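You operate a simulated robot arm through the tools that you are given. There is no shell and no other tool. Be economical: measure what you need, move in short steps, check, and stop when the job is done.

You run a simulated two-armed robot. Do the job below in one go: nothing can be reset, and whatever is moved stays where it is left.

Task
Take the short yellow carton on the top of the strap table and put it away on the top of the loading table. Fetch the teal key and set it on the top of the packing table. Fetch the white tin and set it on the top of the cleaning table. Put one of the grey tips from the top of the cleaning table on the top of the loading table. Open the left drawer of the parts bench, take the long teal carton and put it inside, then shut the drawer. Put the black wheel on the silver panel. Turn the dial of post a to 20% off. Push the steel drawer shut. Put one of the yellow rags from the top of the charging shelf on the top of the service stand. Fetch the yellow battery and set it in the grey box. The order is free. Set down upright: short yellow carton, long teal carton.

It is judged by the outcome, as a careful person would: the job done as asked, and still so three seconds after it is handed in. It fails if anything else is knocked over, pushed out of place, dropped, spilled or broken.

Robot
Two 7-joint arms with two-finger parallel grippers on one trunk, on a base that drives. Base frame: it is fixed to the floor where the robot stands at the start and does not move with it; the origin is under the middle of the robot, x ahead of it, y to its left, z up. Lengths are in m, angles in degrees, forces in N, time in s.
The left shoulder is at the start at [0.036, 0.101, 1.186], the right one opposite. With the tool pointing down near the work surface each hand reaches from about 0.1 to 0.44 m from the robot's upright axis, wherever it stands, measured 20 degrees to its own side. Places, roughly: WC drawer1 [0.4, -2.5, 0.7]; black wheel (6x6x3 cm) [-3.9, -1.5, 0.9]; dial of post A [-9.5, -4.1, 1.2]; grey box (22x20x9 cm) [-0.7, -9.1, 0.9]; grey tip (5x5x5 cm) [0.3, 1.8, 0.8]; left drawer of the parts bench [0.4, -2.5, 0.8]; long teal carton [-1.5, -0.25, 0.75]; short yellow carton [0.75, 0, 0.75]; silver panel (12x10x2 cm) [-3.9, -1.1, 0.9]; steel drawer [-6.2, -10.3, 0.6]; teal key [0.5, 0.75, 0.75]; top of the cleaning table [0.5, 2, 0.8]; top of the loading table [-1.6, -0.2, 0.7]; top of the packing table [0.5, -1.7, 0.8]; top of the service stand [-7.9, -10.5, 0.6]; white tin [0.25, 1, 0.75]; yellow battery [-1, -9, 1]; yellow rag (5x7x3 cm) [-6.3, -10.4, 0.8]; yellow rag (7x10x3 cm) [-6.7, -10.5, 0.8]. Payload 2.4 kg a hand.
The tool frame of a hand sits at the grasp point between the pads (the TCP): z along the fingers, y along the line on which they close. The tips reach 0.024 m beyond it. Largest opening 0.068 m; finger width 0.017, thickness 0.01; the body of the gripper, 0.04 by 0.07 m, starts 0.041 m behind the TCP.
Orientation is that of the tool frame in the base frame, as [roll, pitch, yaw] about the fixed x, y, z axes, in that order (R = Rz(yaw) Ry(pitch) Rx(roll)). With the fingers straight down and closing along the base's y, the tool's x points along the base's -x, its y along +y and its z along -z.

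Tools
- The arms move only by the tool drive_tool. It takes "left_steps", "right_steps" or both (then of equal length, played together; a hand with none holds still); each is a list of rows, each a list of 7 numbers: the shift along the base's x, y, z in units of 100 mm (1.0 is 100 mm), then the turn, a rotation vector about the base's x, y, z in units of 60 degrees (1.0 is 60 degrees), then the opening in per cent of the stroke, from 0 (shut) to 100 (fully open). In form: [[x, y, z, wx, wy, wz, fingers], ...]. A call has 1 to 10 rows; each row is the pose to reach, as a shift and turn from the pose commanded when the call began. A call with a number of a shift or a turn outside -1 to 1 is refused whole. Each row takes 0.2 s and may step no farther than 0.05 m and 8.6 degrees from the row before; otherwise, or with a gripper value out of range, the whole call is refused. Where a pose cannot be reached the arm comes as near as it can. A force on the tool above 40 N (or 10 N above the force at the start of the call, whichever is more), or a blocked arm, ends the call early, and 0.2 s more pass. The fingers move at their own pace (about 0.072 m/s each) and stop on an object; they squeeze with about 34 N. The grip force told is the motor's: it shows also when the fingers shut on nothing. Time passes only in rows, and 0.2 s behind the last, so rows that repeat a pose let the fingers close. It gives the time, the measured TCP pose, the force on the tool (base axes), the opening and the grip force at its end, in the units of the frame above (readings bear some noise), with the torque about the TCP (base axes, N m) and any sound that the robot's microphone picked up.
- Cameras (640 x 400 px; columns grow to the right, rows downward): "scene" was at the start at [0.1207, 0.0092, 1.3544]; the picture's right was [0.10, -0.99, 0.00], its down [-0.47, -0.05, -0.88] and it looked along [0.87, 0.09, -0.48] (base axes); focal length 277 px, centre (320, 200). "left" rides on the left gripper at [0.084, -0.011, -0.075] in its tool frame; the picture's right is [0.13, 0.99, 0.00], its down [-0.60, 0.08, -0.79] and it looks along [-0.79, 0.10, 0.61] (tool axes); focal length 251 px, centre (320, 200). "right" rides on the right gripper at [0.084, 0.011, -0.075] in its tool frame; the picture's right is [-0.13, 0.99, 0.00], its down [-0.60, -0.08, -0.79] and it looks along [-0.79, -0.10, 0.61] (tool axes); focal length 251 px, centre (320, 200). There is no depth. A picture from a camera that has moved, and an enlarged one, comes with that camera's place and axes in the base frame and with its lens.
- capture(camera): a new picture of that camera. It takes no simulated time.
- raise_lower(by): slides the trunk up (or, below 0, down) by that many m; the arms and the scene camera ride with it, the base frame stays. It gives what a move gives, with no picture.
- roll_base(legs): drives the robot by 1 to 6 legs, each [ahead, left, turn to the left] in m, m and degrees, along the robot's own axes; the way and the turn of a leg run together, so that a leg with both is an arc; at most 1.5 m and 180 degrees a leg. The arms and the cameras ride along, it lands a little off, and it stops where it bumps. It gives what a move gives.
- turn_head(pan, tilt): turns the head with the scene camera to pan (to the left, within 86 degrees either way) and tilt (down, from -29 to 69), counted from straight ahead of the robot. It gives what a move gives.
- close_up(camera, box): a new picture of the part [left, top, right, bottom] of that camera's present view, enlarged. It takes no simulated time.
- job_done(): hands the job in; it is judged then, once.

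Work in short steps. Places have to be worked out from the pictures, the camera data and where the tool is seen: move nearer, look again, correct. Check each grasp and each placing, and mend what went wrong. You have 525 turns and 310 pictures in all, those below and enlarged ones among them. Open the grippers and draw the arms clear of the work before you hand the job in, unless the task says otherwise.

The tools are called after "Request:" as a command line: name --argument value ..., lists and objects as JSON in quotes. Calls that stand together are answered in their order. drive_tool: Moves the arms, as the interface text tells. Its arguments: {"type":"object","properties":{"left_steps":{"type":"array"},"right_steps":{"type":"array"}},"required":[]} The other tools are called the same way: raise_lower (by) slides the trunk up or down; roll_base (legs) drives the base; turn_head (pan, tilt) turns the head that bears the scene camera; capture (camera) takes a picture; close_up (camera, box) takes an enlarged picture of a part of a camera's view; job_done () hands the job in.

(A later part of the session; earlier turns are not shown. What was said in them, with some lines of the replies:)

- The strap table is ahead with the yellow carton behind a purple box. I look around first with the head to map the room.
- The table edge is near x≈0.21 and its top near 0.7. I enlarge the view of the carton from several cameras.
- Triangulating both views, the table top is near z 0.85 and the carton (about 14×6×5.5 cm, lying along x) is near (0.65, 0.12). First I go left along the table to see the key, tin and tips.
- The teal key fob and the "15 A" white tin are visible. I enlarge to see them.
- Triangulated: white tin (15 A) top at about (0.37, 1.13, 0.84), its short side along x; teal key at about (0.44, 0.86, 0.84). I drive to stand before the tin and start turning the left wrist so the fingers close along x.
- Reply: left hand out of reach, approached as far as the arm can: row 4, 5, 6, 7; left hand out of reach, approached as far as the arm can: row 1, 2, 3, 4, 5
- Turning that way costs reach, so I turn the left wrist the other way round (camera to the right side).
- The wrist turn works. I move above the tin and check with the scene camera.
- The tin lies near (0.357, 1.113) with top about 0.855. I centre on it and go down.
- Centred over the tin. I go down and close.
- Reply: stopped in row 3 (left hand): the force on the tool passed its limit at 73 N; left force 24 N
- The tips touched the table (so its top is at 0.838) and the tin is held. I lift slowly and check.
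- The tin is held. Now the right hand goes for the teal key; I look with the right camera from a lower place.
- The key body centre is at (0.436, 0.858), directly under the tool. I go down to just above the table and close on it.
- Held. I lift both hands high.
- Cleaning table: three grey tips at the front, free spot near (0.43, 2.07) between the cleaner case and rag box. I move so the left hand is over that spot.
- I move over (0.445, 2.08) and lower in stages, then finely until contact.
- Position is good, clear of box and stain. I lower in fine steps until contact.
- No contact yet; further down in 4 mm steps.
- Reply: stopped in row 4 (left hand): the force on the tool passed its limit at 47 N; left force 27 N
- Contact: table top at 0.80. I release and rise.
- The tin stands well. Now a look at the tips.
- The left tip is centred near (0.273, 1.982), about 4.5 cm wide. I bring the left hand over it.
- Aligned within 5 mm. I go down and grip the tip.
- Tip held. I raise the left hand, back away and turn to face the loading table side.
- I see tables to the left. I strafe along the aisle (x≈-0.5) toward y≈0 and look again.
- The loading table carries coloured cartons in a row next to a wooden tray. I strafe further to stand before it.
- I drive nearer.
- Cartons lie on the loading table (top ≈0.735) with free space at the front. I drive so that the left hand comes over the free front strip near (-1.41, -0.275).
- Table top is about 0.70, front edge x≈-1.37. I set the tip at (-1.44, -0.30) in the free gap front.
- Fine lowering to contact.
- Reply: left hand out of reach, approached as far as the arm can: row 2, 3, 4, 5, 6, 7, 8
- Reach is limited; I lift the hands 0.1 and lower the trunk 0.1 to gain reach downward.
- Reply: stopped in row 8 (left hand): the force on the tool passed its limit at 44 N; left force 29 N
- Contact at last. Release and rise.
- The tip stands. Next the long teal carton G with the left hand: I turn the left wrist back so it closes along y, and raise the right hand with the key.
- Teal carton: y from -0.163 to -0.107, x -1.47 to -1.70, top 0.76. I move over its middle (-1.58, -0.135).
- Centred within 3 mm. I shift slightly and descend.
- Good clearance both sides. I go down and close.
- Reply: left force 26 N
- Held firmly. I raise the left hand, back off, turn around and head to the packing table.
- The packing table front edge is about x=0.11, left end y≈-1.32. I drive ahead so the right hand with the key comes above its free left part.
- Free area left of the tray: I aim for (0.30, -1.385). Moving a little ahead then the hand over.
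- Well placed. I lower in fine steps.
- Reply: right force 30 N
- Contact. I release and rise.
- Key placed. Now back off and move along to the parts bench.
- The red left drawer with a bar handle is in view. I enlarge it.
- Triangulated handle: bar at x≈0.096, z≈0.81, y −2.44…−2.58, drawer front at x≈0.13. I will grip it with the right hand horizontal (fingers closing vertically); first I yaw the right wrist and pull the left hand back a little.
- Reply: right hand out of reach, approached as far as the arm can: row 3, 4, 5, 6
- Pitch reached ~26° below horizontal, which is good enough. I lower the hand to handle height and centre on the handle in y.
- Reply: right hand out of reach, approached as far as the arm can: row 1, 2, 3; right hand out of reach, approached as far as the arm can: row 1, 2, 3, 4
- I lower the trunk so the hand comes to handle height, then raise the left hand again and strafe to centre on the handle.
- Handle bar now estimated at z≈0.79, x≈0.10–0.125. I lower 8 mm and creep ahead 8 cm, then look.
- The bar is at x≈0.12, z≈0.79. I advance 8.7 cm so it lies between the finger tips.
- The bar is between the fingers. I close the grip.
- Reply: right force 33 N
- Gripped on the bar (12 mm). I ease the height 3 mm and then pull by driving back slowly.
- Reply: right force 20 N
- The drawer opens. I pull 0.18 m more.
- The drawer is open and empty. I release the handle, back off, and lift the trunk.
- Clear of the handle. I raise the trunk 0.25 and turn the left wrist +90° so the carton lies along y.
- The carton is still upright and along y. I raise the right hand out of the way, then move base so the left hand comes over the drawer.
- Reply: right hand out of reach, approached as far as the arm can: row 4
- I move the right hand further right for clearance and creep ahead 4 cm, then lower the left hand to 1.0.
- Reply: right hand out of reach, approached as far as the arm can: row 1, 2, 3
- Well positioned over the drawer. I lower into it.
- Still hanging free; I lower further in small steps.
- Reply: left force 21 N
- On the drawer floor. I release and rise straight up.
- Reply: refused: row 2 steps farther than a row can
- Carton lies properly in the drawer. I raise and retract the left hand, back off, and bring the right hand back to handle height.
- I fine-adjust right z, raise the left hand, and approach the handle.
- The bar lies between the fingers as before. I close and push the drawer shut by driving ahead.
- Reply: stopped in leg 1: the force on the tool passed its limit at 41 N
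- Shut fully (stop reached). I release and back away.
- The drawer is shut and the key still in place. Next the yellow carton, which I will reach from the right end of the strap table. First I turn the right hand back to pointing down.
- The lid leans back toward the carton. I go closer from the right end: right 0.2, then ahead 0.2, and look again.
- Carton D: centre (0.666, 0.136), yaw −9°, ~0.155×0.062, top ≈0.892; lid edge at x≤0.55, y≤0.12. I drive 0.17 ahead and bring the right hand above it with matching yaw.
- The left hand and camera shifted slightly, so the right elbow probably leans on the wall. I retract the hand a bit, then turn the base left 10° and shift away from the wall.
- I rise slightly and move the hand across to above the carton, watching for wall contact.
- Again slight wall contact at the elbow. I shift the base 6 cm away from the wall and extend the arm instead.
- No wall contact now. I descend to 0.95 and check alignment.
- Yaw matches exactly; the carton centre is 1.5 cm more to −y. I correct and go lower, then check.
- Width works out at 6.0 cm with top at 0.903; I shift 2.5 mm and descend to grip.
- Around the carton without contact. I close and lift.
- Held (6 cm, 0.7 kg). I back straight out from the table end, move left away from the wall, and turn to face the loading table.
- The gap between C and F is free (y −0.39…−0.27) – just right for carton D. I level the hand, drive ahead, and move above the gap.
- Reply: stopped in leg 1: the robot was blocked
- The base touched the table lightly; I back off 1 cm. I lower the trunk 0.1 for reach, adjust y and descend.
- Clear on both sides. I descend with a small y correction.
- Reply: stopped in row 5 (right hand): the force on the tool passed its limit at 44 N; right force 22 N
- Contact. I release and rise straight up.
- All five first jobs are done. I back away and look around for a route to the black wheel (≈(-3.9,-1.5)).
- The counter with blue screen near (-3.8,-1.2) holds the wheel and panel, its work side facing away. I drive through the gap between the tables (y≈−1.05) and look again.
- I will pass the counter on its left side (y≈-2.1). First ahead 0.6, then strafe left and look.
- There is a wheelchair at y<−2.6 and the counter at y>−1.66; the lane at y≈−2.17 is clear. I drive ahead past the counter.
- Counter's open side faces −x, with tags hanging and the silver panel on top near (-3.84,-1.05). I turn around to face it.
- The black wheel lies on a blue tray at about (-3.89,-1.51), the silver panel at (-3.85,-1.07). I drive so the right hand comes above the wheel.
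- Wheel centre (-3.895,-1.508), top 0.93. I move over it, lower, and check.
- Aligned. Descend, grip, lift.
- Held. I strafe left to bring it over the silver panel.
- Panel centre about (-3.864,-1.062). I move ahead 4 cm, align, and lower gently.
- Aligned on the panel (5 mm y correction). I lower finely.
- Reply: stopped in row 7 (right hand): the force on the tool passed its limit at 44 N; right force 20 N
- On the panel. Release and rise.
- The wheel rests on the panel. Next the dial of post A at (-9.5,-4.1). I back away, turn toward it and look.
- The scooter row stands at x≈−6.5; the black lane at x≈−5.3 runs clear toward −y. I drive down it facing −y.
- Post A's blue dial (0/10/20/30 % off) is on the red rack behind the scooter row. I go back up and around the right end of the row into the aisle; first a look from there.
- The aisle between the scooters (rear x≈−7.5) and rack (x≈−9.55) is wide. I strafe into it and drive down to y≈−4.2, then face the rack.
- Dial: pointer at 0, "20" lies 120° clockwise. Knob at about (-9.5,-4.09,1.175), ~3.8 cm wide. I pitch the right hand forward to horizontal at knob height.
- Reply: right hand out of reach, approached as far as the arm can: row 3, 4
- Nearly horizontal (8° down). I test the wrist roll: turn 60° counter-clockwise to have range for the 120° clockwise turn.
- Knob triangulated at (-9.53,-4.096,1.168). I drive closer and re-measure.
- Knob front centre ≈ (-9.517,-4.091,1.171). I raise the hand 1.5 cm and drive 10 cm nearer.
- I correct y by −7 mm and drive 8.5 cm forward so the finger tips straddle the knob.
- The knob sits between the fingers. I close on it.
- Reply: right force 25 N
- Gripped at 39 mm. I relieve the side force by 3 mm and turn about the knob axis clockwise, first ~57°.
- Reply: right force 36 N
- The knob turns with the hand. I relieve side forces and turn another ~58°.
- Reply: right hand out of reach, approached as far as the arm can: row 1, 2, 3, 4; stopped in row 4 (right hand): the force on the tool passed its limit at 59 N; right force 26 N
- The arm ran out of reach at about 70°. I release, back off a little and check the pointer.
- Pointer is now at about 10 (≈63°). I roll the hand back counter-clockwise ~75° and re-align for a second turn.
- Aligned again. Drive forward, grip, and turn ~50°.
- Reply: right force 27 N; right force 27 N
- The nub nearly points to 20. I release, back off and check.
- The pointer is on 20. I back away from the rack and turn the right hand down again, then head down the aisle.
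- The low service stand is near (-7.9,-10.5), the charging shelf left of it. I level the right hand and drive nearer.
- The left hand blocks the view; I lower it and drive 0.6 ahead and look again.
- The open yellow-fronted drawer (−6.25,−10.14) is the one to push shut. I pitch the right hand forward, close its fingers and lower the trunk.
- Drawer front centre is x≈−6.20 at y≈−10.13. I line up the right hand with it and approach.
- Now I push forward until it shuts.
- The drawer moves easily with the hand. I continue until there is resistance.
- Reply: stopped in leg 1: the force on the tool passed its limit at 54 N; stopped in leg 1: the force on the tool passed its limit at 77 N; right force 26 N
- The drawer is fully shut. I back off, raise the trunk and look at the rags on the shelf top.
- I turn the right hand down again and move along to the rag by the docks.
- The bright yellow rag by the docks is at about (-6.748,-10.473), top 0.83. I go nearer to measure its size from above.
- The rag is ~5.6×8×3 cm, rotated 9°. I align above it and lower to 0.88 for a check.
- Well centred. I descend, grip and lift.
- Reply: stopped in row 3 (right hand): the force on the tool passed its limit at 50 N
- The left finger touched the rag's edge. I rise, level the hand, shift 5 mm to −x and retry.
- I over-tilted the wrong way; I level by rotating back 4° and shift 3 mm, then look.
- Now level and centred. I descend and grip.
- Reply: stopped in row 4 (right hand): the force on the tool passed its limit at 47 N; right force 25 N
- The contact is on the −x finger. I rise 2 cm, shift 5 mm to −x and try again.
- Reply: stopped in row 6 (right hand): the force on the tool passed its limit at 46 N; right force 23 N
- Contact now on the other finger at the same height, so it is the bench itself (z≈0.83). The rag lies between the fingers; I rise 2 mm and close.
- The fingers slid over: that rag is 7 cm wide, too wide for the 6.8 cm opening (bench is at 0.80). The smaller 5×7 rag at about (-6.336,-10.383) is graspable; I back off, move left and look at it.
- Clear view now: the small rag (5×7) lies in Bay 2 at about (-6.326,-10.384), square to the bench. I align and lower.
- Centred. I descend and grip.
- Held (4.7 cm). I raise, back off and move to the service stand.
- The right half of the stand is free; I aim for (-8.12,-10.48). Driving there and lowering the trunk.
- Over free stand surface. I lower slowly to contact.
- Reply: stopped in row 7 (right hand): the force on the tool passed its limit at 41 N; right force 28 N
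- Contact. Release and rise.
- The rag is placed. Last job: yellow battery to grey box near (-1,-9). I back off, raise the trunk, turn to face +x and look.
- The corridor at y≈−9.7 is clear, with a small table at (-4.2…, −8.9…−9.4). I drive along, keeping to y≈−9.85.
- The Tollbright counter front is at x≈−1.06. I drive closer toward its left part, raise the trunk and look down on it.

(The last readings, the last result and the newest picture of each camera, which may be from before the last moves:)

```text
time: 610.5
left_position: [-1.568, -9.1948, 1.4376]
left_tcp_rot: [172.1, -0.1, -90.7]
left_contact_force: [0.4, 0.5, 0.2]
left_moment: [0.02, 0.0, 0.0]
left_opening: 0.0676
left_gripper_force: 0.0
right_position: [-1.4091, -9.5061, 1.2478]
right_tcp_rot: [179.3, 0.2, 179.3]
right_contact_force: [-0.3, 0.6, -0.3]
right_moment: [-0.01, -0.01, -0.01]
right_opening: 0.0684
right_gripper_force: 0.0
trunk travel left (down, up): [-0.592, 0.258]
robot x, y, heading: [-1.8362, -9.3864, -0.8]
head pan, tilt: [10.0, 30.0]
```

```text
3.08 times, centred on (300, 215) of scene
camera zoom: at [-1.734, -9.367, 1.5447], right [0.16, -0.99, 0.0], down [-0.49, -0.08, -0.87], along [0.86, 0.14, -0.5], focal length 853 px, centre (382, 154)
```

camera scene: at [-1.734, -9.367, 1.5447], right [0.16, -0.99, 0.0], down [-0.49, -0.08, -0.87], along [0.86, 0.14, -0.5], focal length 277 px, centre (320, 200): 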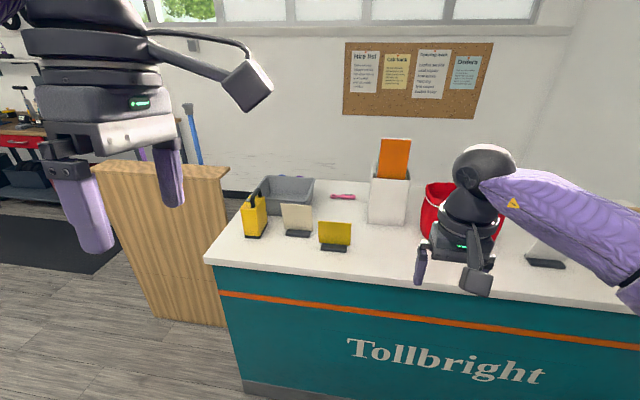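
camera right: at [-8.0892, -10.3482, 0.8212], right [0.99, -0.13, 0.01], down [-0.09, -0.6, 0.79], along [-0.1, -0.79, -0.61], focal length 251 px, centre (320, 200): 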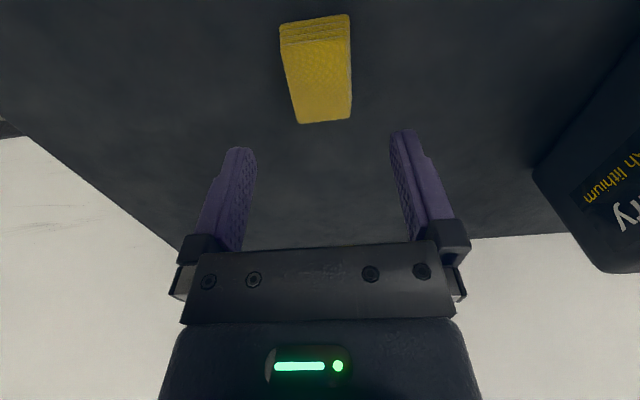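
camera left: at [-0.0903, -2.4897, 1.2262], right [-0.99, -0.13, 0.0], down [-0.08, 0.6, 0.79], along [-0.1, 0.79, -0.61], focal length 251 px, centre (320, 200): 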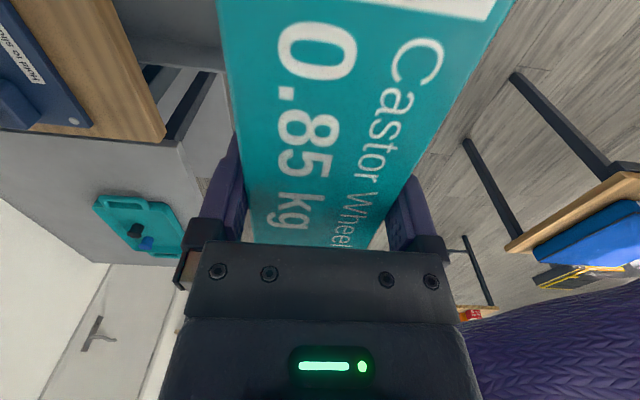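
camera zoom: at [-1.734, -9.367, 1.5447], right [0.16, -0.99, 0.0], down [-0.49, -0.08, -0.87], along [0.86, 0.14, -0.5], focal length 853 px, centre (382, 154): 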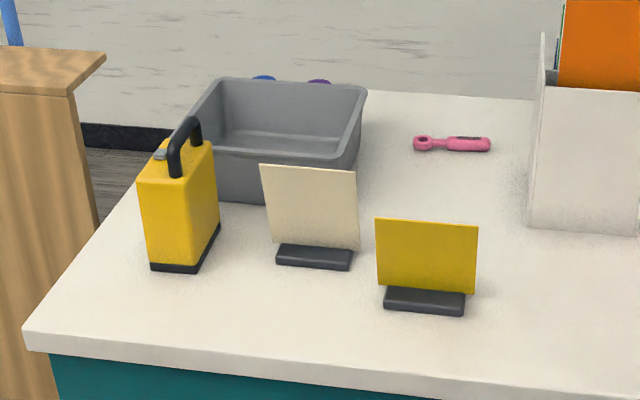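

The yellow battery (handle on top, ~ (-0.90,-8.98), handle top ≈1.085) and the grey box (centre ≈(-0.695,-9.05)) are on the counter. I first position the right hand above the battery.

Request:
roll_base --legs '[[0, 0.53, 0.8], [0.45, 0, 0]]'

Request:
turn_head --pan -10 --tilt 42

Request:
capture --camera "scene"

Request:
capture --camera "right"

```text
time: 615.8
left_position: [-1.1147, -8.6667, 1.4381]
left_tcp_rot: [172.0, -0.1, -89.1]
left_contact_force: [-0.3, -0.9, -0.6]
left_moment: [0.0, 0.01, 0.01]
left_opening: 0.068
left_gripper_force: 0.0
right_position: [-0.9483, -8.9736, 1.2464]
right_tcp_rot: [179.4, 0.1, -179.3]
right_contact_force: [-0.3, 1.0, -0.8]
right_moment: [0.01, 0.05, 0.0]
right_opening: 0.0684
right_gripper_force: 0.0
trunk travel left (down, up): [-0.592, 0.258]
robot x, y, heading: [-1.3751, -8.8588, 0.2]
head pan, tilt: [10.0, 30.0]
```

```text
time: 616.7
left_position: [-1.1152, -8.6678, 1.4394]
left_tcp_rot: [172.2, -0.1, -89.2]
left_contact_force: [-0.2, -0.5, 0.1]
left_moment: [-0.02, -0.02, 0.03]
left_opening: 0.068
left_gripper_force: 0.1
right_position: [-0.9493, -8.9729, 1.2467]
right_tcp_rot: [179.3, 0.2, -179.4]
right_contact_force: [-0.6, -0.4, -1.0]
right_moment: [0.02, 0.01, 0.02]
right_opening: 0.0682
right_gripper_force: 0.0
trunk travel left (down, up): [-0.592, 0.258]
robot x, y, heading: [-1.3786, -8.8585, 0.4]
head pan, tilt: [-10.0, 42.0]
```

```text
125 pictures are left
camera scene: at [-1.2828, -8.8727, 1.5264], right [-0.17, -0.99, 0.0], down [-0.66, 0.11, -0.74], along [0.73, -0.12, -0.67], focal length 277 px, centre (320, 200)
```

scene: 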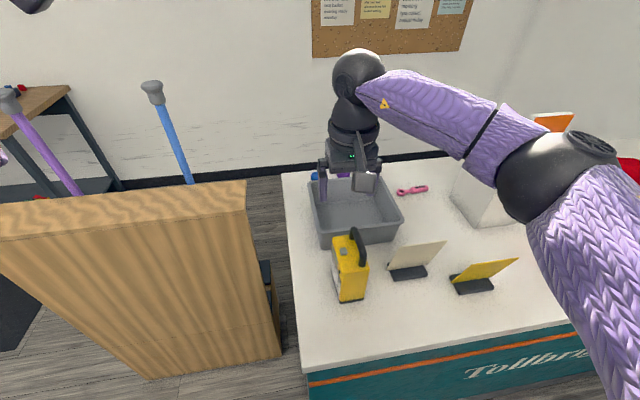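

```text
124 pictures are left
camera right: at [-1.0329, -8.9634, 1.3218], right [0.12, 0.99, 0.01], down [0.6, -0.08, 0.79], along [0.79, -0.09, -0.61], focal length 251 px, centre (320, 200)
```

right: 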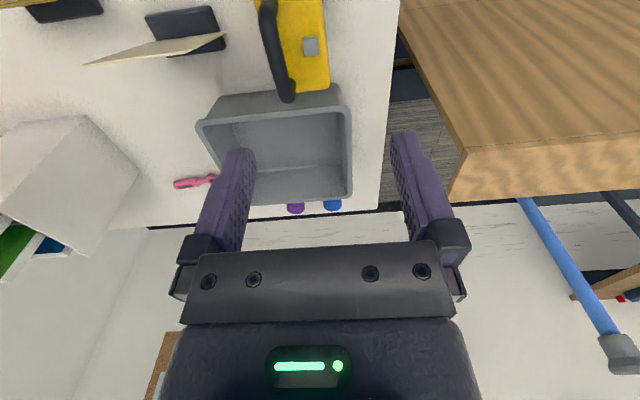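

The handle bar runs along x at about y=-9.01, x≈−0.97…−0.89. I move above it and check from lower.

Request:
drive_tool --right_steps '[[0.1, -0.2, -0.3, 0, 0, 0, 100], [0.18, -0.35, -0.7, 0, 0, -0.01, 100]]'

Request:
capture --camera "right"

Request:
close_up --camera "scene" --box '[300, 120, 440, 320]'

```text
time: 617.3
left_position: [-1.114, -8.6672, 1.4384]
left_tcp_rot: [172.1, -0.1, -89.2]
left_contact_force: [0.1, -0.3, -0.2]
left_moment: [0.03, 0.0, 0.04]
left_opening: 0.068
left_gripper_force: 0.0
right_position: [-0.932, -9.0094, 1.1759]
right_tcp_rot: [179.3, 0.3, -180.0]
right_contact_force: [-0.2, 0.4, 0.8]
right_moment: [0.0, -0.01, 0.01]
right_opening: 0.0681
right_gripper_force: 0.1
trunk travel left (down, up): [-0.592, 0.258]
robot x, y, heading: [-1.3791, -8.8604, 0.4]
head pan, tilt: [-10.0, 42.0]
```

```text
123 pictures are left
camera right: at [-1.0155, -8.9983, 1.2509], right [0.13, 0.99, 0.01], down [0.6, -0.09, 0.79], along [0.79, -0.09, -0.61], focal length 251 px, centre (320, 200)
```

right: 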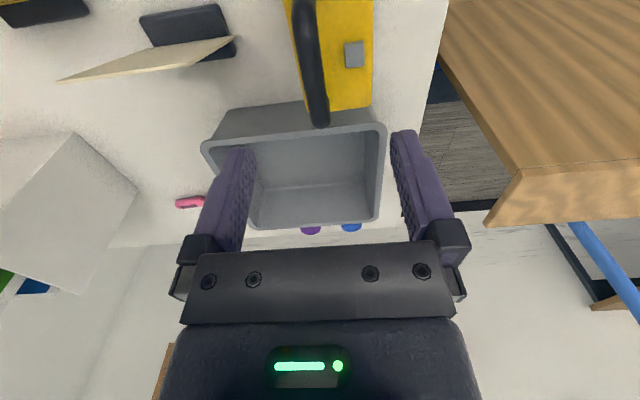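

```text
2.00 times, centred on (370, 220) of scene
camera zoom: at [-1.2828, -8.8729, 1.5263], right [-0.17, -0.99, 0.0], down [-0.66, 0.11, -0.74], along [0.73, -0.12, -0.67], focal length 554 px, centre (220, 160)
```

zoom: 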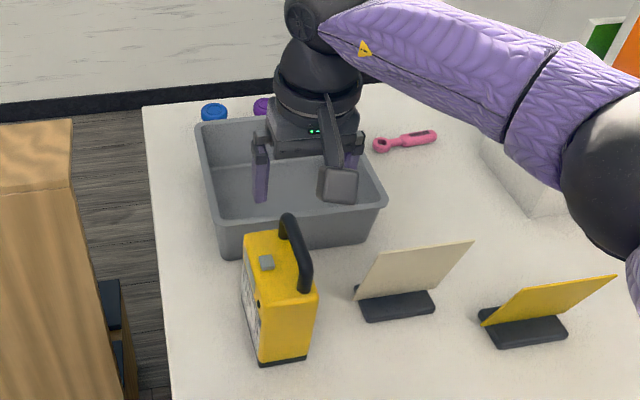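

The handle is aligned with the tool. I shift slightly and descend onto it.

Request:
drive_tool --right_steps '[[-0.05, -0.03, -0.4, 0, 0, 0, 100], [-0.08, -0.03, -0.75, 0, 0, 0, 100], [-0.08, -0.03, -0.85, 0, 0, 0, 100], [-0.08, -0.03, -0.92, 0, 0, 0, 100]]'

Request:
capture --camera "right"

Request:
close_up --camera "scene" --box '[300, 120, 440, 320]'

```text
time: 618.3
left_position: [-1.115, -8.6656, 1.4392]
left_tcp_rot: [172.1, 0.0, -89.2]
left_contact_force: [0.4, 0.1, -0.8]
left_moment: [0.0, -0.01, 0.02]
left_opening: 0.0679
left_gripper_force: 0.1
right_position: [-0.9385, -9.011, 1.0857]
right_tcp_rot: [179.4, 0.2, -179.9]
right_contact_force: [-0.1, 0.9, 0.0]
right_moment: [-0.01, -0.01, -0.03]
right_opening: 0.0682
right_gripper_force: 0.1
trunk travel left (down, up): [-0.592, 0.258]
robot x, y, heading: [-1.3788, -8.8612, 0.6]
head pan, tilt: [-10.0, 42.0]
```

```text
121 pictures are left
camera right: at [-1.0226, -9.0006, 1.1601], right [0.13, 0.99, 0.01], down [0.6, -0.09, 0.79], along [0.79, -0.09, -0.61], focal length 251 px, centre (320, 200)
```

right: 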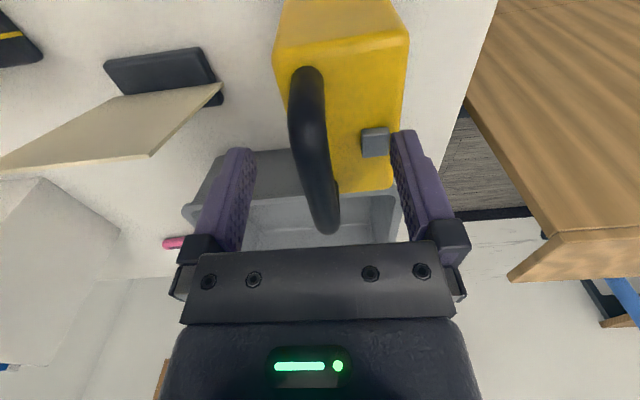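

```text
2.00 times, centred on (370, 220) of scene
camera zoom: at [-1.2829, -8.8727, 1.5264], right [-0.17, -0.99, 0.0], down [-0.66, 0.11, -0.74], along [0.73, -0.12, -0.67], focal length 554 px, centre (220, 160)
```

zoom: 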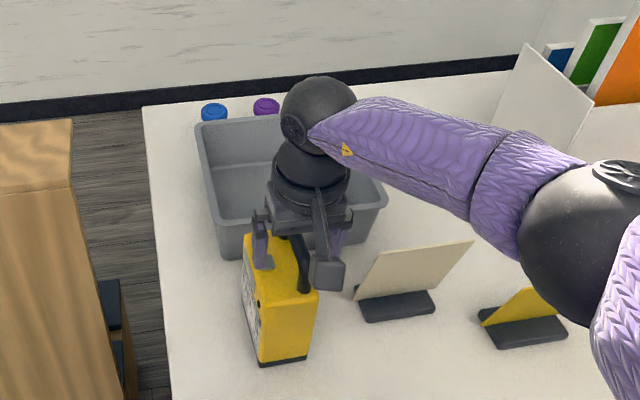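

The handle is between the fingers; the +y finger stays above the body top. I close here and see whether it holds.

Request:
drive_tool --right_steps '[[0, 0, 0, 0, 0, 0, 60], [0, 0, 0, 0, 0, 0, 30], [0, 0, 0, 0, 0, 0, 0], [0, 0, 0, 0, 0, 0, 0], [0, 0, 0, 0, 0, 0, 0]]'

Request:
capture --camera "right"

```text
time: 619.5
left_position: [-1.1155, -8.6668, 1.4376]
left_tcp_rot: [172.1, -0.2, -89.2]
left_contact_force: [-0.9, -0.7, -0.4]
left_moment: [0.0, -0.01, 0.0]
left_opening: 0.0681
left_gripper_force: 0.0
right_position: [-0.9389, -9.0111, 1.0849]
right_tcp_rot: [179.3, 0.1, -179.9]
right_contact_force: [-1.7, -1.8, 0.1]
right_moment: [-0.01, 0.13, 0.11]
right_opening: 0.0144
right_gripper_force: 34.4
trunk travel left (down, up): [-0.592, 0.258]
robot x, y, heading: [-1.3807, -8.8604, 0.4]
head pan, tilt: [-10.0, 42.0]
```

```text
119 pictures are left
camera right: at [-1.0228, -9.0009, 1.1602], right [0.13, 0.99, 0.01], down [0.6, -0.09, 0.79], along [0.79, -0.09, -0.61], focal length 251 px, centre (320, 200)
```

right: 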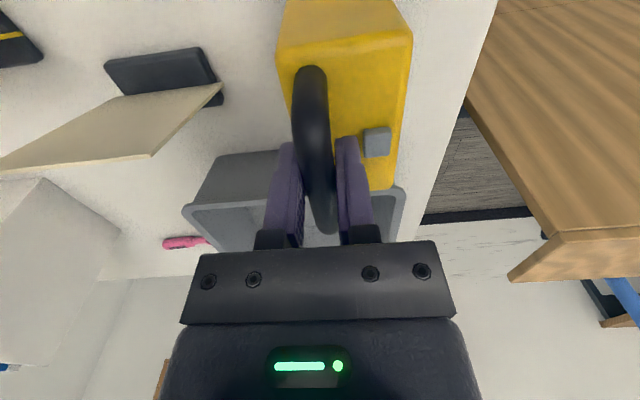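

Holding the handle. I lift a little and check the load.

Request:
drive_tool --right_steps '[[0, 0, 0.1, 0, 0, 0, 0], [0, 0, 0.2, 0, 0, 0, 0], [0, 0, 0.4, 0, 0, 0, 0], [0, 0, 0.6, 0, 0, 0, 0]]'

Request:
capture --camera "scene"

```text
time: 620.5
left_position: [-1.114, -8.667, 1.4384]
left_tcp_rot: [172.0, -0.1, -89.3]
left_contact_force: [-0.3, 0.2, 0.5]
left_moment: [0.02, -0.02, 0.0]
left_opening: 0.0679
left_gripper_force: 0.1
right_position: [-0.9375, -9.0116, 1.1465]
right_tcp_rot: [179.3, 0.1, -179.9]
right_contact_force: [0.0, -1.6, -13.6]
right_moment: [0.0, 0.06, 0.0]
right_opening: 0.0145
right_gripper_force: 34.9
trunk travel left (down, up): [-0.592, 0.258]
robot x, y, heading: [-1.3791, -8.858, 0.3]
head pan, tilt: [-10.0, 42.0]
```

```text
118 pictures are left
camera scene: at [-1.2819, -8.8731, 1.5263], right [-0.17, -0.99, 0.0], down [-0.66, 0.11, -0.74], along [0.73, -0.12, -0.67], focal length 277 px, centre (320, 200)
```

scene: 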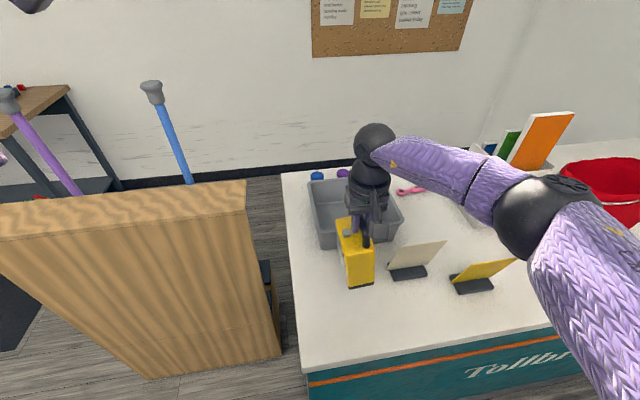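

Held well (1.36 kg, balanced). I raise it above the box rim, creep the base forward and test how far the arm can reach.

Request:
drive_tool --right_steps '[[0, 0, 0.3, 0, 0, 0, 0], [0, 0, 0.6, 0, 0, 0, 0], [0, 0, 0.7, 0, 0, 0, 0]]'

Request:
roll_base --legs '[[0.06, 0, 0]]'

Request:
drive_tool --right_steps '[[0.2, 0, 0, 0, 0, 0, 0], [0.4, 0, 0, 0, 0, 0, 0], [0.6, 0, 0, 0, 0, 0, 0], [0.8, 0, 0, 0, 0, 0, 0], [1.0, 0, 0, 0, 0, 0, 0]]'

```text
time: 621.3
left_position: [-1.1134, -8.6672, 1.4389]
left_tcp_rot: [172.1, -0.1, -89.2]
left_contact_force: [-0.3, 0.5, -0.7]
left_moment: [0.0, 0.0, -0.01]
left_opening: 0.0682
left_gripper_force: 0.0
right_position: [-0.9379, -9.0131, 1.2156]
right_tcp_rot: [179.3, 0.1, -179.9]
right_contact_force: [-0.1, 0.2, -13.1]
right_moment: [-0.01, 0.07, -0.01]
right_opening: 0.0144
right_gripper_force: 33.9
trunk travel left (down, up): [-0.592, 0.258]
robot x, y, heading: [-1.3764, -8.8585, 0.4]
head pan, tilt: [-10.0, 42.0]
```

```text
time: 622.2
left_position: [-1.0525, -8.6654, 1.4386]
left_tcp_rot: [172.0, -0.2, -89.3]
left_contact_force: [0.5, 0.0, -0.3]
left_moment: [0.03, 0.03, 0.01]
left_opening: 0.0678
left_gripper_force: 0.1
right_position: [-0.8774, -9.0118, 1.2142]
right_tcp_rot: [179.3, 0.0, -179.9]
right_contact_force: [0.8, -0.5, -14.0]
right_moment: [-0.04, 0.07, -0.02]
right_opening: 0.0148
right_gripper_force: 33.9
trunk travel left (down, up): [-0.592, 0.258]
robot x, y, heading: [-1.3222, -8.8588, 0.6]
head pan, tilt: [-10.0, 42.0]
```

```text
time: 623.4
left_position: [-1.0544, -8.6678, 1.4398]
left_tcp_rot: [172.1, -0.1, -89.3]
left_contact_force: [-0.6, -0.2, -0.1]
left_moment: [0.02, -0.02, 0.01]
left_opening: 0.0679
left_gripper_force: 0.1
right_position: [-0.8296, -9.0114, 1.2143]
right_tcp_rot: [179.4, 0.2, -179.9]
right_contact_force: [-0.5, -0.2, -13.3]
right_moment: [-0.04, 0.12, -0.01]
right_opening: 0.0147
right_gripper_force: 34.4
right hand out of reach, approached as far as the arm can: row 3, 4, 5
trunk travel left (down, up): [-0.592, 0.258]
robot x, y, heading: [-1.3182, -8.8581, 0.2]
head pan, tilt: [-10.0, 42.0]
```

Reach ends at x=−0.83; I need about −0.765. I try creeping the base forward 4 cm at a time.

Request:
roll_base --legs '[[0.04, 0, 0]]'

Request:
capture --camera "scene"

```text
time: 624.4
left_position: [-1.0329, -8.663, 1.4383]
left_tcp_rot: [172.2, -0.3, -88.9]
left_contact_force: [-0.6, 0.8, -0.2]
left_moment: [-0.03, -0.03, -0.03]
left_opening: 0.068
left_gripper_force: 0.0
right_position: [-0.8071, -9.0057, 1.2141]
right_tcp_rot: [179.6, 0.1, -179.6]
right_contact_force: [-0.3, -0.1, -12.4]
right_moment: [-0.01, 0.11, 0.02]
right_opening: 0.0149
right_gripper_force: 33.8
trunk travel left (down, up): [-0.592, 0.258]
robot x, y, heading: [-1.2975, -8.8596, 0.9]
head pan, tilt: [-10.0, 42.0]
stopped in leg 1: the robot was blocked; the commanded pose is now the measured one
```

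```text
117 pictures are left
camera scene: at [-1.2003, -8.869, 1.5264], right [-0.16, -0.99, 0.0], down [-0.66, 0.11, -0.74], along [0.73, -0.12, -0.67], focal length 277 px, centre (320, 200)
```

scene: 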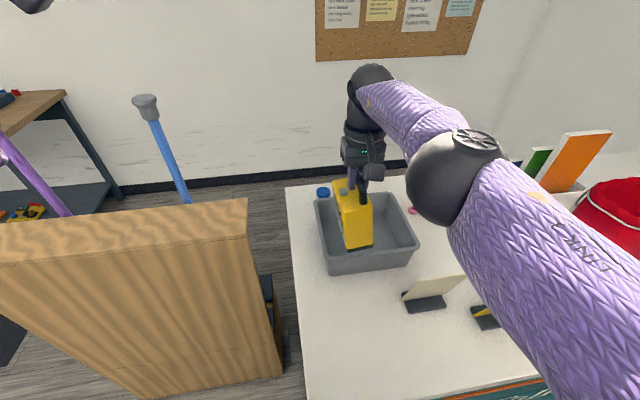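

The base touches the counter. Turning the body left will bring the right shoulder forward; I back off, raise the trunk, turn 40° left and counter-rotate the wrist.

Request:
roll_base --legs '[[-0.35, 0, 0]]'

Request:
raise_lower --by 0.1

Request:
roll_base --legs '[[0, 0, 40]]'

Request:
drive_tool --right_steps '[[0, -0.3, 0, 0, 0, -0.13, 0], [0, -0.6, 0, 0, 0, -0.26, 0], [0, -0.9, 0, 0, 0, -0.39, 0], [0, -1.0, 0, 0, 0, -0.52, 0], [0, -1.0, 0, 0, 0, -0.65, 0], [0, -1.0, 0, 0, 0, -0.68, 0]]'

Request:
drive_tool --right_steps '[[0, -0.4, 0, 0, 0, 0, 0], [0, -0.8, 0, 0, 0, 0, 0], [0, -1.0, 0, 0, 0, 0, 0]]'

```text
time: 626.7
left_position: [-1.3861, -8.6682, 1.4381]
left_tcp_rot: [172.1, -0.2, -88.9]
left_contact_force: [0.8, -1.0, 0.2]
left_moment: [-0.01, 0.0, 0.0]
left_opening: 0.0679
left_gripper_force: 0.0
right_position: [-1.1574, -9.0095, 1.2141]
right_tcp_rot: [179.5, 0.3, -179.7]
right_contact_force: [-0.5, -0.6, -12.0]
right_moment: [-0.01, 0.13, 0.02]
right_opening: 0.0145
right_gripper_force: 33.5
trunk travel left (down, up): [-0.592, 0.258]
robot x, y, heading: [-1.6494, -8.8579, 0.6]
head pan, tilt: [-10.0, 42.0]
```

```text
time: 628.0
left_position: [-1.3841, -8.6667, 1.5374]
left_tcp_rot: [172.0, -0.1, -89.0]
left_contact_force: [0.4, 0.1, 0.6]
left_moment: [0.02, 0.03, 0.01]
left_opening: 0.0681
left_gripper_force: 0.0
right_position: [-1.1589, -9.0121, 1.3142]
right_tcp_rot: [179.4, 0.4, -179.6]
right_contact_force: [-0.2, 0.6, -13.2]
right_moment: [-0.01, 0.11, 0.02]
right_opening: 0.0148
right_gripper_force: 34.3
trunk travel left (down, up): [-0.692, 0.158]
robot x, y, heading: [-1.6478, -8.8591, 1.0]
head pan, tilt: [-10.0, 42.0]
```

```text
time: 630.3
left_position: [-1.5724, -8.5424, 1.5391]
left_tcp_rot: [172.1, -0.2, -48.5]
left_contact_force: [0.6, -0.3, -0.1]
left_moment: [-0.04, -0.03, -0.01]
left_opening: 0.0679
left_gripper_force: 0.0
right_position: [-1.1789, -8.657, 1.3155]
right_tcp_rot: [179.4, 0.6, -139.3]
right_contact_force: [-0.8, 0.6, -12.7]
right_moment: [-0.1, 0.11, -0.01]
right_opening: 0.0145
right_gripper_force: 34.2
trunk travel left (down, up): [-0.692, 0.158]
robot x, y, heading: [-1.6452, -8.8641, 40.9]
head pan, tilt: [-10.0, 42.0]
```

```text
time: 631.7
left_position: [-1.5718, -8.5432, 1.5382]
left_tcp_rot: [172.0, 0.0, -48.5]
left_contact_force: [0.2, 0.0, -1.1]
left_moment: [0.02, 0.02, 0.01]
left_opening: 0.0678
left_gripper_force: 0.0
right_position: [-1.1779, -8.7591, 1.3149]
right_tcp_rot: [179.3, 0.4, 179.9]
right_contact_force: [0.0, -0.3, -13.0]
right_moment: [-0.02, 0.12, -0.02]
right_opening: 0.0145
right_gripper_force: 34.2
trunk travel left (down, up): [-0.692, 0.158]
robot x, y, heading: [-1.6512, -8.862, 41.3]
head pan, tilt: [-10.0, 42.0]
```

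```text
time: 632.5
left_position: [-1.5721, -8.5443, 1.5387]
left_tcp_rot: [172.0, -0.1, -48.5]
left_contact_force: [-0.3, -0.6, 0.0]
left_moment: [0.0, 0.02, -0.04]
left_opening: 0.068
left_gripper_force: 0.0
right_position: [-1.1773, -8.8612, 1.314]
right_tcp_rot: [179.3, 0.4, 180.0]
right_contact_force: [-0.2, -0.2, -13.3]
right_moment: [0.01, 0.1, -0.01]
right_opening: 0.0145
right_gripper_force: 34.0
trunk travel left (down, up): [-0.692, 0.158]
robot x, y, heading: [-1.6454, -8.8603, 41.1]
head pan, tilt: [-10.0, 42.0]
```

Request:
drive_tool --right_steps '[[0.15, -0.2, 0, 0, 0, 0, 0], [0.35, -0.5, 0, 0, 0, 0, 0], [0.55, -0.8, 0, 0, 0, 0, 0], [0.75, -0.8, 0, 0, 0, 0, 0]]'

Request:
roll_base --legs '[[0.14, -0.32, 0]]'

Request:
turn_head --pan -45 --tilt 42

Request:
capture --camera "scene"

```text
time: 633.5
left_position: [-1.5717, -8.5431, 1.5385]
left_tcp_rot: [171.9, -0.1, -48.5]
left_contact_force: [1.0, 0.0, 0.7]
left_moment: [0.01, 0.0, -0.02]
left_opening: 0.0679
left_gripper_force: 0.2
right_position: [-1.1027, -8.937, 1.3135]
right_tcp_rot: [179.4, 0.3, -179.9]
right_contact_force: [-0.4, 0.3, -12.3]
right_moment: [0.05, 0.12, -0.04]
right_opening: 0.0147
right_gripper_force: 33.5
trunk travel left (down, up): [-0.692, 0.158]
robot x, y, heading: [-1.6494, -8.8588, 41.2]
head pan, tilt: [-10.0, 42.0]
```

```text
time: 635.8
left_position: [-1.2567, -8.6944, 1.5377]
left_tcp_rot: [172.0, 0.0, -48.5]
left_contact_force: [-0.3, 0.0, -0.1]
left_moment: [0.0, 0.0, 0.02]
left_opening: 0.0677
left_gripper_force: 0.0
right_position: [-0.7871, -9.0883, 1.3147]
right_tcp_rot: [179.4, 0.4, -180.0]
right_contact_force: [1.2, -0.3, -13.0]
right_moment: [0.0, 0.14, 0.0]
right_opening: 0.0145
right_gripper_force: 33.9
trunk travel left (down, up): [-0.692, 0.158]
robot x, y, heading: [-1.3345, -9.0138, 41.1]
head pan, tilt: [-10.0, 42.0]
```

```text
time: 636.8
left_position: [-1.257, -8.6937, 1.5397]
left_tcp_rot: [172.1, -0.2, -48.5]
left_contact_force: [0.8, -0.4, 0.0]
left_moment: [0.02, -0.03, -0.02]
left_opening: 0.0678
left_gripper_force: 0.1
right_position: [-0.7881, -9.0886, 1.3136]
right_tcp_rot: [179.4, 0.5, 179.9]
right_contact_force: [-0.4, -0.1, -12.6]
right_moment: [0.01, 0.14, 0.03]
right_opening: 0.0147
right_gripper_force: 34.4
trunk travel left (down, up): [-0.692, 0.158]
robot x, y, heading: [-1.3369, -9.0102, 41.3]
head pan, tilt: [-45.0, 42.0]
```

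```text
116 pictures are left
camera scene: at [-1.241, -9.0102, 1.6263], right [-0.07, -1.0, 0.0], down [-0.67, 0.04, -0.74], along [0.74, -0.05, -0.67], focal length 277 px, centre (320, 200)
```

scene: 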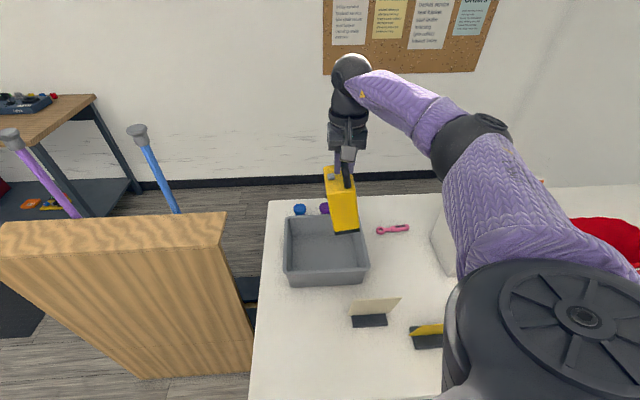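

Reach works this way: box centre ≈(-0.711,-9.057). I creep 3.5 cm closer, then check alignment over the box.

Request:
roll_base --legs '[[0.037, -0.011, 0]]'

Request:
drive_tool --right_steps '[[0.1, 0, -0.2, 0, 0, 0, 0], [0.15, 0, -0.5, 0, 0, 0, 0]]'

Request:
capture --camera "scene"

Request:
capture --camera "right"

```text
time: 637.6
left_position: [-1.2206, -8.6785, 1.539]
left_tcp_rot: [172.0, -0.1, -48.5]
left_contact_force: [-0.1, 0.6, 0.1]
left_moment: [0.0, 0.0, 0.01]
left_opening: 0.068
left_gripper_force: 0.1
right_position: [-0.7528, -9.0729, 1.3137]
right_tcp_rot: [179.4, 0.5, 180.0]
right_contact_force: [-0.3, 0.2, -12.4]
right_moment: [-0.03, 0.13, -0.02]
right_opening: 0.0144
right_gripper_force: 34.1
trunk travel left (down, up): [-0.692, 0.158]
robot x, y, heading: [-1.297, -8.9958, 40.9]
head pan, tilt: [-45.0, 42.0]
```

```text
time: 638.2
left_position: [-1.2203, -8.6795, 1.5382]
left_tcp_rot: [172.0, -0.1, -48.5]
left_contact_force: [0.5, -0.6, -0.3]
left_moment: [0.03, 0.06, 0.0]
left_opening: 0.0681
left_gripper_force: 0.2
right_position: [-0.737, -9.0735, 1.2617]
right_tcp_rot: [179.5, 0.5, 180.0]
right_contact_force: [0.9, -0.1, -12.2]
right_moment: [0.02, 0.07, 0.0]
right_opening: 0.0146
right_gripper_force: 34.0
trunk travel left (down, up): [-0.692, 0.158]
robot x, y, heading: [-1.2959, -8.9968, 41.0]
head pan, tilt: [-45.0, 42.0]
```

```text
115 pictures are left
camera scene: at [-1.2051, -8.9944, 1.6262], right [-0.07, -1.0, 0.0], down [-0.67, 0.05, -0.74], along [0.74, -0.05, -0.67], focal length 277 px, centre (320, 200)
```

scene: 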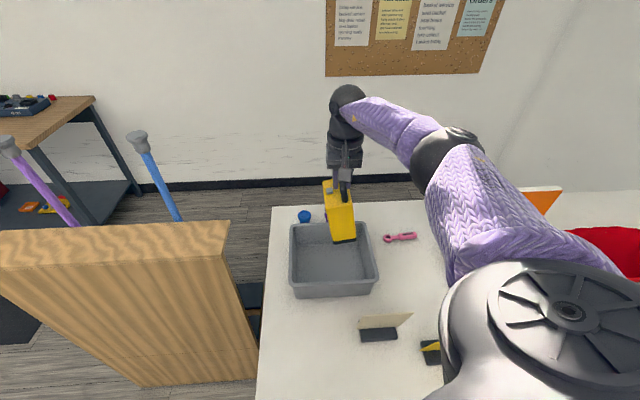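

```text
114 pictures are left
camera right: at [-0.8217, -9.0623, 1.3362], right [0.13, 0.99, 0.01], down [0.6, -0.09, 0.8], along [0.79, -0.1, -0.6], focal length 251 px, centre (320, 200)
```

right: 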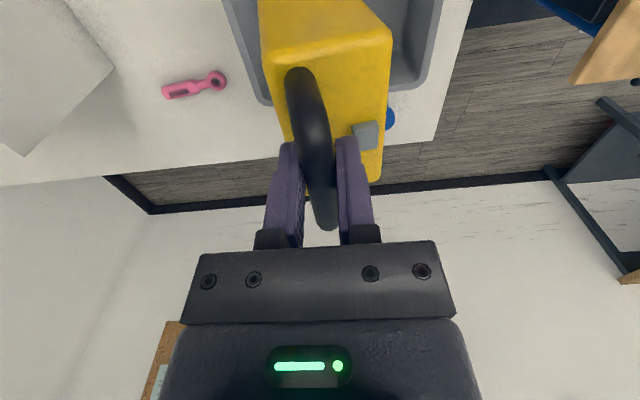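

Battery is over the box interior (2 cm y-centering needed). I shift and lower with the trunk first.

Request:
drive_tool --right_steps '[[0, 0.1, 0, 0, 0, 0, 0], [0, 0.2, 0, 0, 0, 0, 0]]'

Request:
raise_lower --by -0.1

Request:
capture --camera "scene"

```text
time: 638.8
left_position: [-1.2224, -8.6791, 1.5381]
left_tcp_rot: [172.1, -0.2, -48.5]
left_contact_force: [0.1, 0.4, 0.0]
left_moment: [-0.03, 0.0, -0.04]
left_opening: 0.0681
left_gripper_force: 0.1
right_position: [-0.7388, -9.0534, 1.2627]
right_tcp_rot: [179.4, 0.4, 179.9]
right_contact_force: [0.5, -0.3, -12.8]
right_moment: [0.02, 0.15, 0.01]
right_opening: 0.0148
right_gripper_force: 34.6
trunk travel left (down, up): [-0.692, 0.158]
robot x, y, heading: [-1.2969, -8.9953, 41.3]
head pan, tilt: [-45.0, 42.0]
```

```text
time: 640.2
left_position: [-1.2221, -8.678, 1.4387]
left_tcp_rot: [172.1, 0.0, -48.6]
left_contact_force: [0.2, -0.6, 0.2]
left_moment: [-0.03, 0.04, 0.03]
left_opening: 0.068
left_gripper_force: 0.2
right_position: [-0.739, -9.0529, 1.1642]
right_tcp_rot: [179.4, 0.4, -179.9]
right_contact_force: [0.6, -0.5, -13.1]
right_moment: [0.01, 0.08, 0.01]
right_opening: 0.0147
right_gripper_force: 34.6
trunk travel left (down, up): [-0.592, 0.258]
robot x, y, heading: [-1.2944, -8.9971, 41.1]
head pan, tilt: [-45.0, 42.0]
```

```text
113 pictures are left
camera scene: at [-1.2044, -8.9927, 1.5263], right [-0.07, -1.0, 0.0], down [-0.67, 0.05, -0.74], along [0.74, -0.05, -0.67], focal length 277 px, centre (320, 200)
```

scene: 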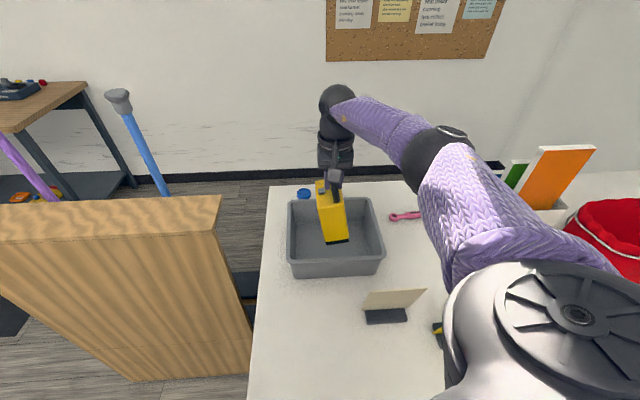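

Inside the box outline. I lower gently until contact.

Request:
drive_tool --right_steps '[[0, 0, -0.15, 0, 0, 0, 0], [0, 0, -0.3, 0, 0, 0, 0], [0, 0, -0.4, 0, 0, 0, 0], [0, 0, -0.46, 0, 0, 0, 0], [0, 0, -0.52, 0, 0, 0, 0], [0, 0, -0.57, 0, 0, 0, 0], [0, 0, -0.62, 0, 0, 0, 0], [0, 0, -0.67, 0, 0, 0, 0], [0, 0, -0.72, 0, 0, 0, 0]]'

Request:
capture --camera "scene"

```text
time: 642.2
left_position: [-1.2261, -8.6798, 1.438]
left_tcp_rot: [172.2, -0.3, -48.5]
left_contact_force: [-0.3, -0.4, -0.3]
left_moment: [0.05, 0.02, 0.0]
left_opening: 0.0681
left_gripper_force: 0.0
right_position: [-0.7395, -9.0549, 1.0934]
right_tcp_rot: [179.3, 0.7, 179.8]
right_contact_force: [5.8, -4.8, 27.4]
right_moment: [0.0, -0.07, -0.03]
right_opening: 0.0146
right_gripper_force: 33.8
trunk travel left (down, up): [-0.592, 0.258]
robot x, y, heading: [-1.2995, -8.9957, 41.0]
head pan, tilt: [-45.0, 42.0]
```

```text
112 pictures are left
camera scene: at [-1.2076, -8.9931, 1.5269], right [-0.07, -1.0, 0.0], down [-0.67, 0.05, -0.74], along [0.74, -0.05, -0.67], focal length 277 px, centre (320, 200)
```

scene: 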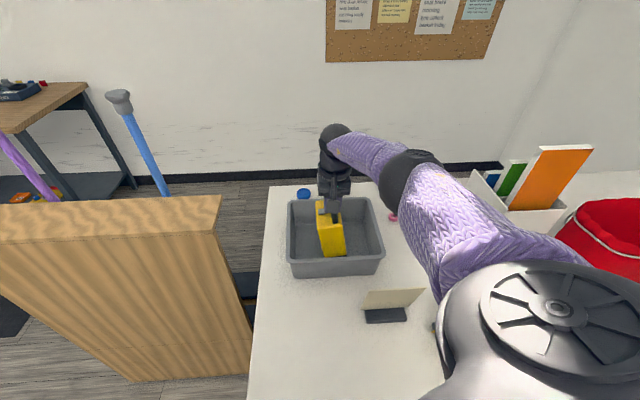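

On the box floor. I relax the load, release and rise straight up.

Request:
drive_tool --right_steps '[[0, 0, 0.03, 0, 0, 0, 0], [0, 0, 0.03, 0, 0, 0, 50], [0, 0, 0.03, 0, 0, 0, 90], [0, 0, 0.03, 0, 0, 0, 90], [0, 0, 0.2, 0, 0, 0, 90], [0, 0, 0.5, 0, 0, 0, 90], [0, 0, 0.9, 0, 0, 0, 90]]'

Request:
raise_lower --by 0.1

Request:
capture --camera "scene"

Request:
capture --camera "right"

```text
time: 643.8
left_position: [-1.2247, -8.6785, 1.4391]
left_tcp_rot: [172.1, -0.3, -48.5]
left_contact_force: [-0.3, 0.2, 0.5]
left_moment: [0.03, 0.04, -0.01]
left_opening: 0.0678
left_gripper_force: 0.0
right_position: [-0.7408, -9.0526, 1.1829]
right_tcp_rot: [179.4, 0.5, -180.0]
right_contact_force: [-1.0, -0.9, 0.0]
right_moment: [0.02, 0.02, -0.01]
right_opening: 0.0613
right_gripper_force: 0.1
trunk travel left (down, up): [-0.592, 0.258]
robot x, y, heading: [-1.298, -8.9974, 41.2]
head pan, tilt: [-45.0, 42.0]
```

```text
time: 645.1
left_position: [-1.2228, -8.6785, 1.5379]
left_tcp_rot: [172.1, -0.2, -48.5]
left_contact_force: [-1.1, 0.1, 0.2]
left_moment: [-0.01, -0.01, -0.04]
left_opening: 0.0681
left_gripper_force: 0.0
right_position: [-0.7378, -9.0525, 1.2813]
right_tcp_rot: [179.5, 0.6, -180.0]
right_contact_force: [0.5, 0.4, -0.1]
right_moment: [0.0, 0.0, -0.03]
right_opening: 0.0612
right_gripper_force: 0.1
trunk travel left (down, up): [-0.692, 0.158]
robot x, y, heading: [-1.2959, -8.9948, 40.9]
head pan, tilt: [-45.0, 42.0]
```

```text
111 pictures are left
camera scene: at [-1.2078, -8.9944, 1.6264], right [-0.07, -1.0, 0.0], down [-0.67, 0.05, -0.74], along [0.74, -0.05, -0.67], focal length 277 px, centre (320, 200)
```

scene: 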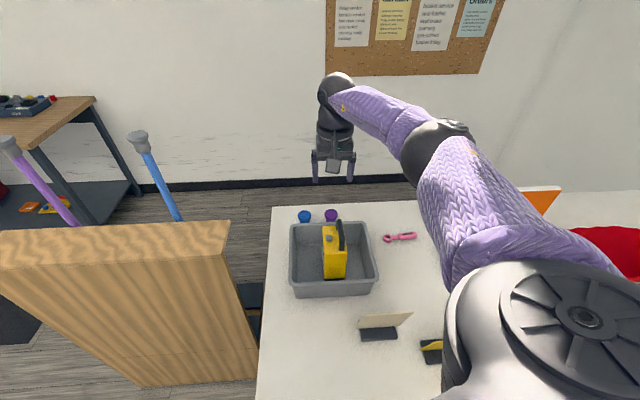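

```text
110 pictures are left
camera right: at [-0.8231, -9.0421, 1.3562], right [0.13, 0.99, 0.01], down [0.6, -0.09, 0.8], along [0.79, -0.1, -0.6], focal length 251 px, centre (320, 200)
```

right: 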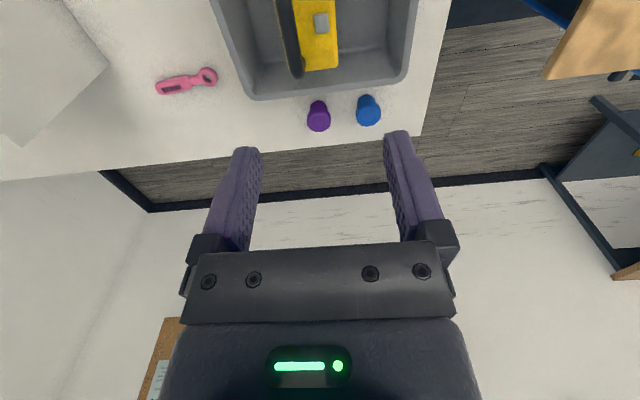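

The battery stands in the grey box. I draw back clear of the counter, with grippers open.

Request:
roll_base --legs '[[-0.38, 0.33, 0]]'

Request:
drive_tool --right_steps '[[0, 0, 0, 0, 0, 0, 100], [0, 0, 0, 0, 0, 0, 100]]'

Request:
capture --camera "scene"

```text
time: 648.1
left_position: [-1.7313, -8.6815, 1.5385]
left_tcp_rot: [172.0, -0.2, -48.4]
left_contact_force: [-0.8, -0.4, -0.1]
left_moment: [0.0, 0.0, -0.01]
left_opening: 0.068
left_gripper_force: 0.0
right_position: [-1.2457, -9.0547, 1.2826]
right_tcp_rot: [179.5, 0.5, -179.8]
right_contact_force: [-0.7, -0.3, 0.0]
right_moment: [-0.01, -0.01, 0.01]
right_opening: 0.061
right_gripper_force: 0.3
trunk travel left (down, up): [-0.692, 0.158]
robot x, y, heading: [-1.8071, -8.9985, 41.4]
head pan, tilt: [-45.0, 42.0]
```

```text
time: 648.7
left_position: [-1.7324, -8.6819, 1.5382]
left_tcp_rot: [172.1, -0.1, -48.3]
left_contact_force: [0.1, 0.7, 0.1]
left_moment: [0.01, 0.01, 0.03]
left_opening: 0.0681
left_gripper_force: 0.1
right_position: [-1.2468, -9.0548, 1.2833]
right_tcp_rot: [179.5, 0.6, -179.9]
right_contact_force: [-0.1, 0.3, 0.8]
right_moment: [0.0, -0.02, 0.03]
right_opening: 0.0678
right_gripper_force: 0.1
trunk travel left (down, up): [-0.692, 0.158]
robot x, y, heading: [-1.8057, -8.9989, 41.3]
head pan, tilt: [-45.0, 42.0]
```

```text
109 pictures are left
camera scene: at [-1.7153, -8.9976, 1.6264], right [-0.06, -1.0, 0.0], down [-0.67, 0.04, -0.74], along [0.74, -0.05, -0.67], focal length 277 px, centre (320, 200)
```

scene: 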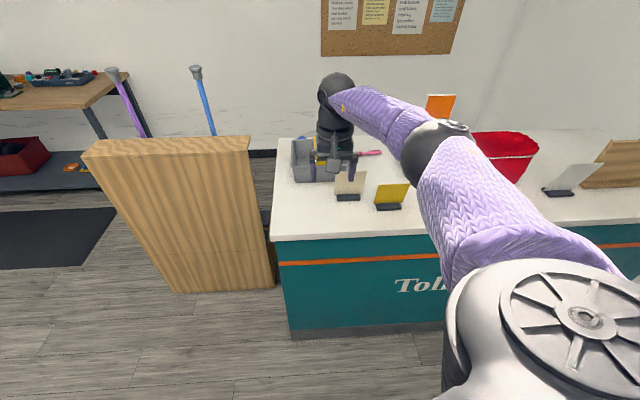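

Everything on the list is done and both arms are clear with open grippers; I hand the job in.

Request:
job_done

```text
The job is handed in.
```

I did all ten jobs and handed the work in. Each placing was checked by camera or contact reading.

Three things to know:
- **Rag:** I moved the small 5×7 cm rag, a duller mustard yellow, matching the position you gave. The bright yellow one by the docks was too wide for the gripper. I pressed on its top while trying, and it stayed where it was.
- **Dial of post A:** the pointer sits on the 20 mark to within about 5 degrees.
- **Bumps:** the base touched the loading table and the counter lightly, and the right elbow leaned on the wall by the strap table. The loading table and counter looked undisturbed in the pictures afterwards.
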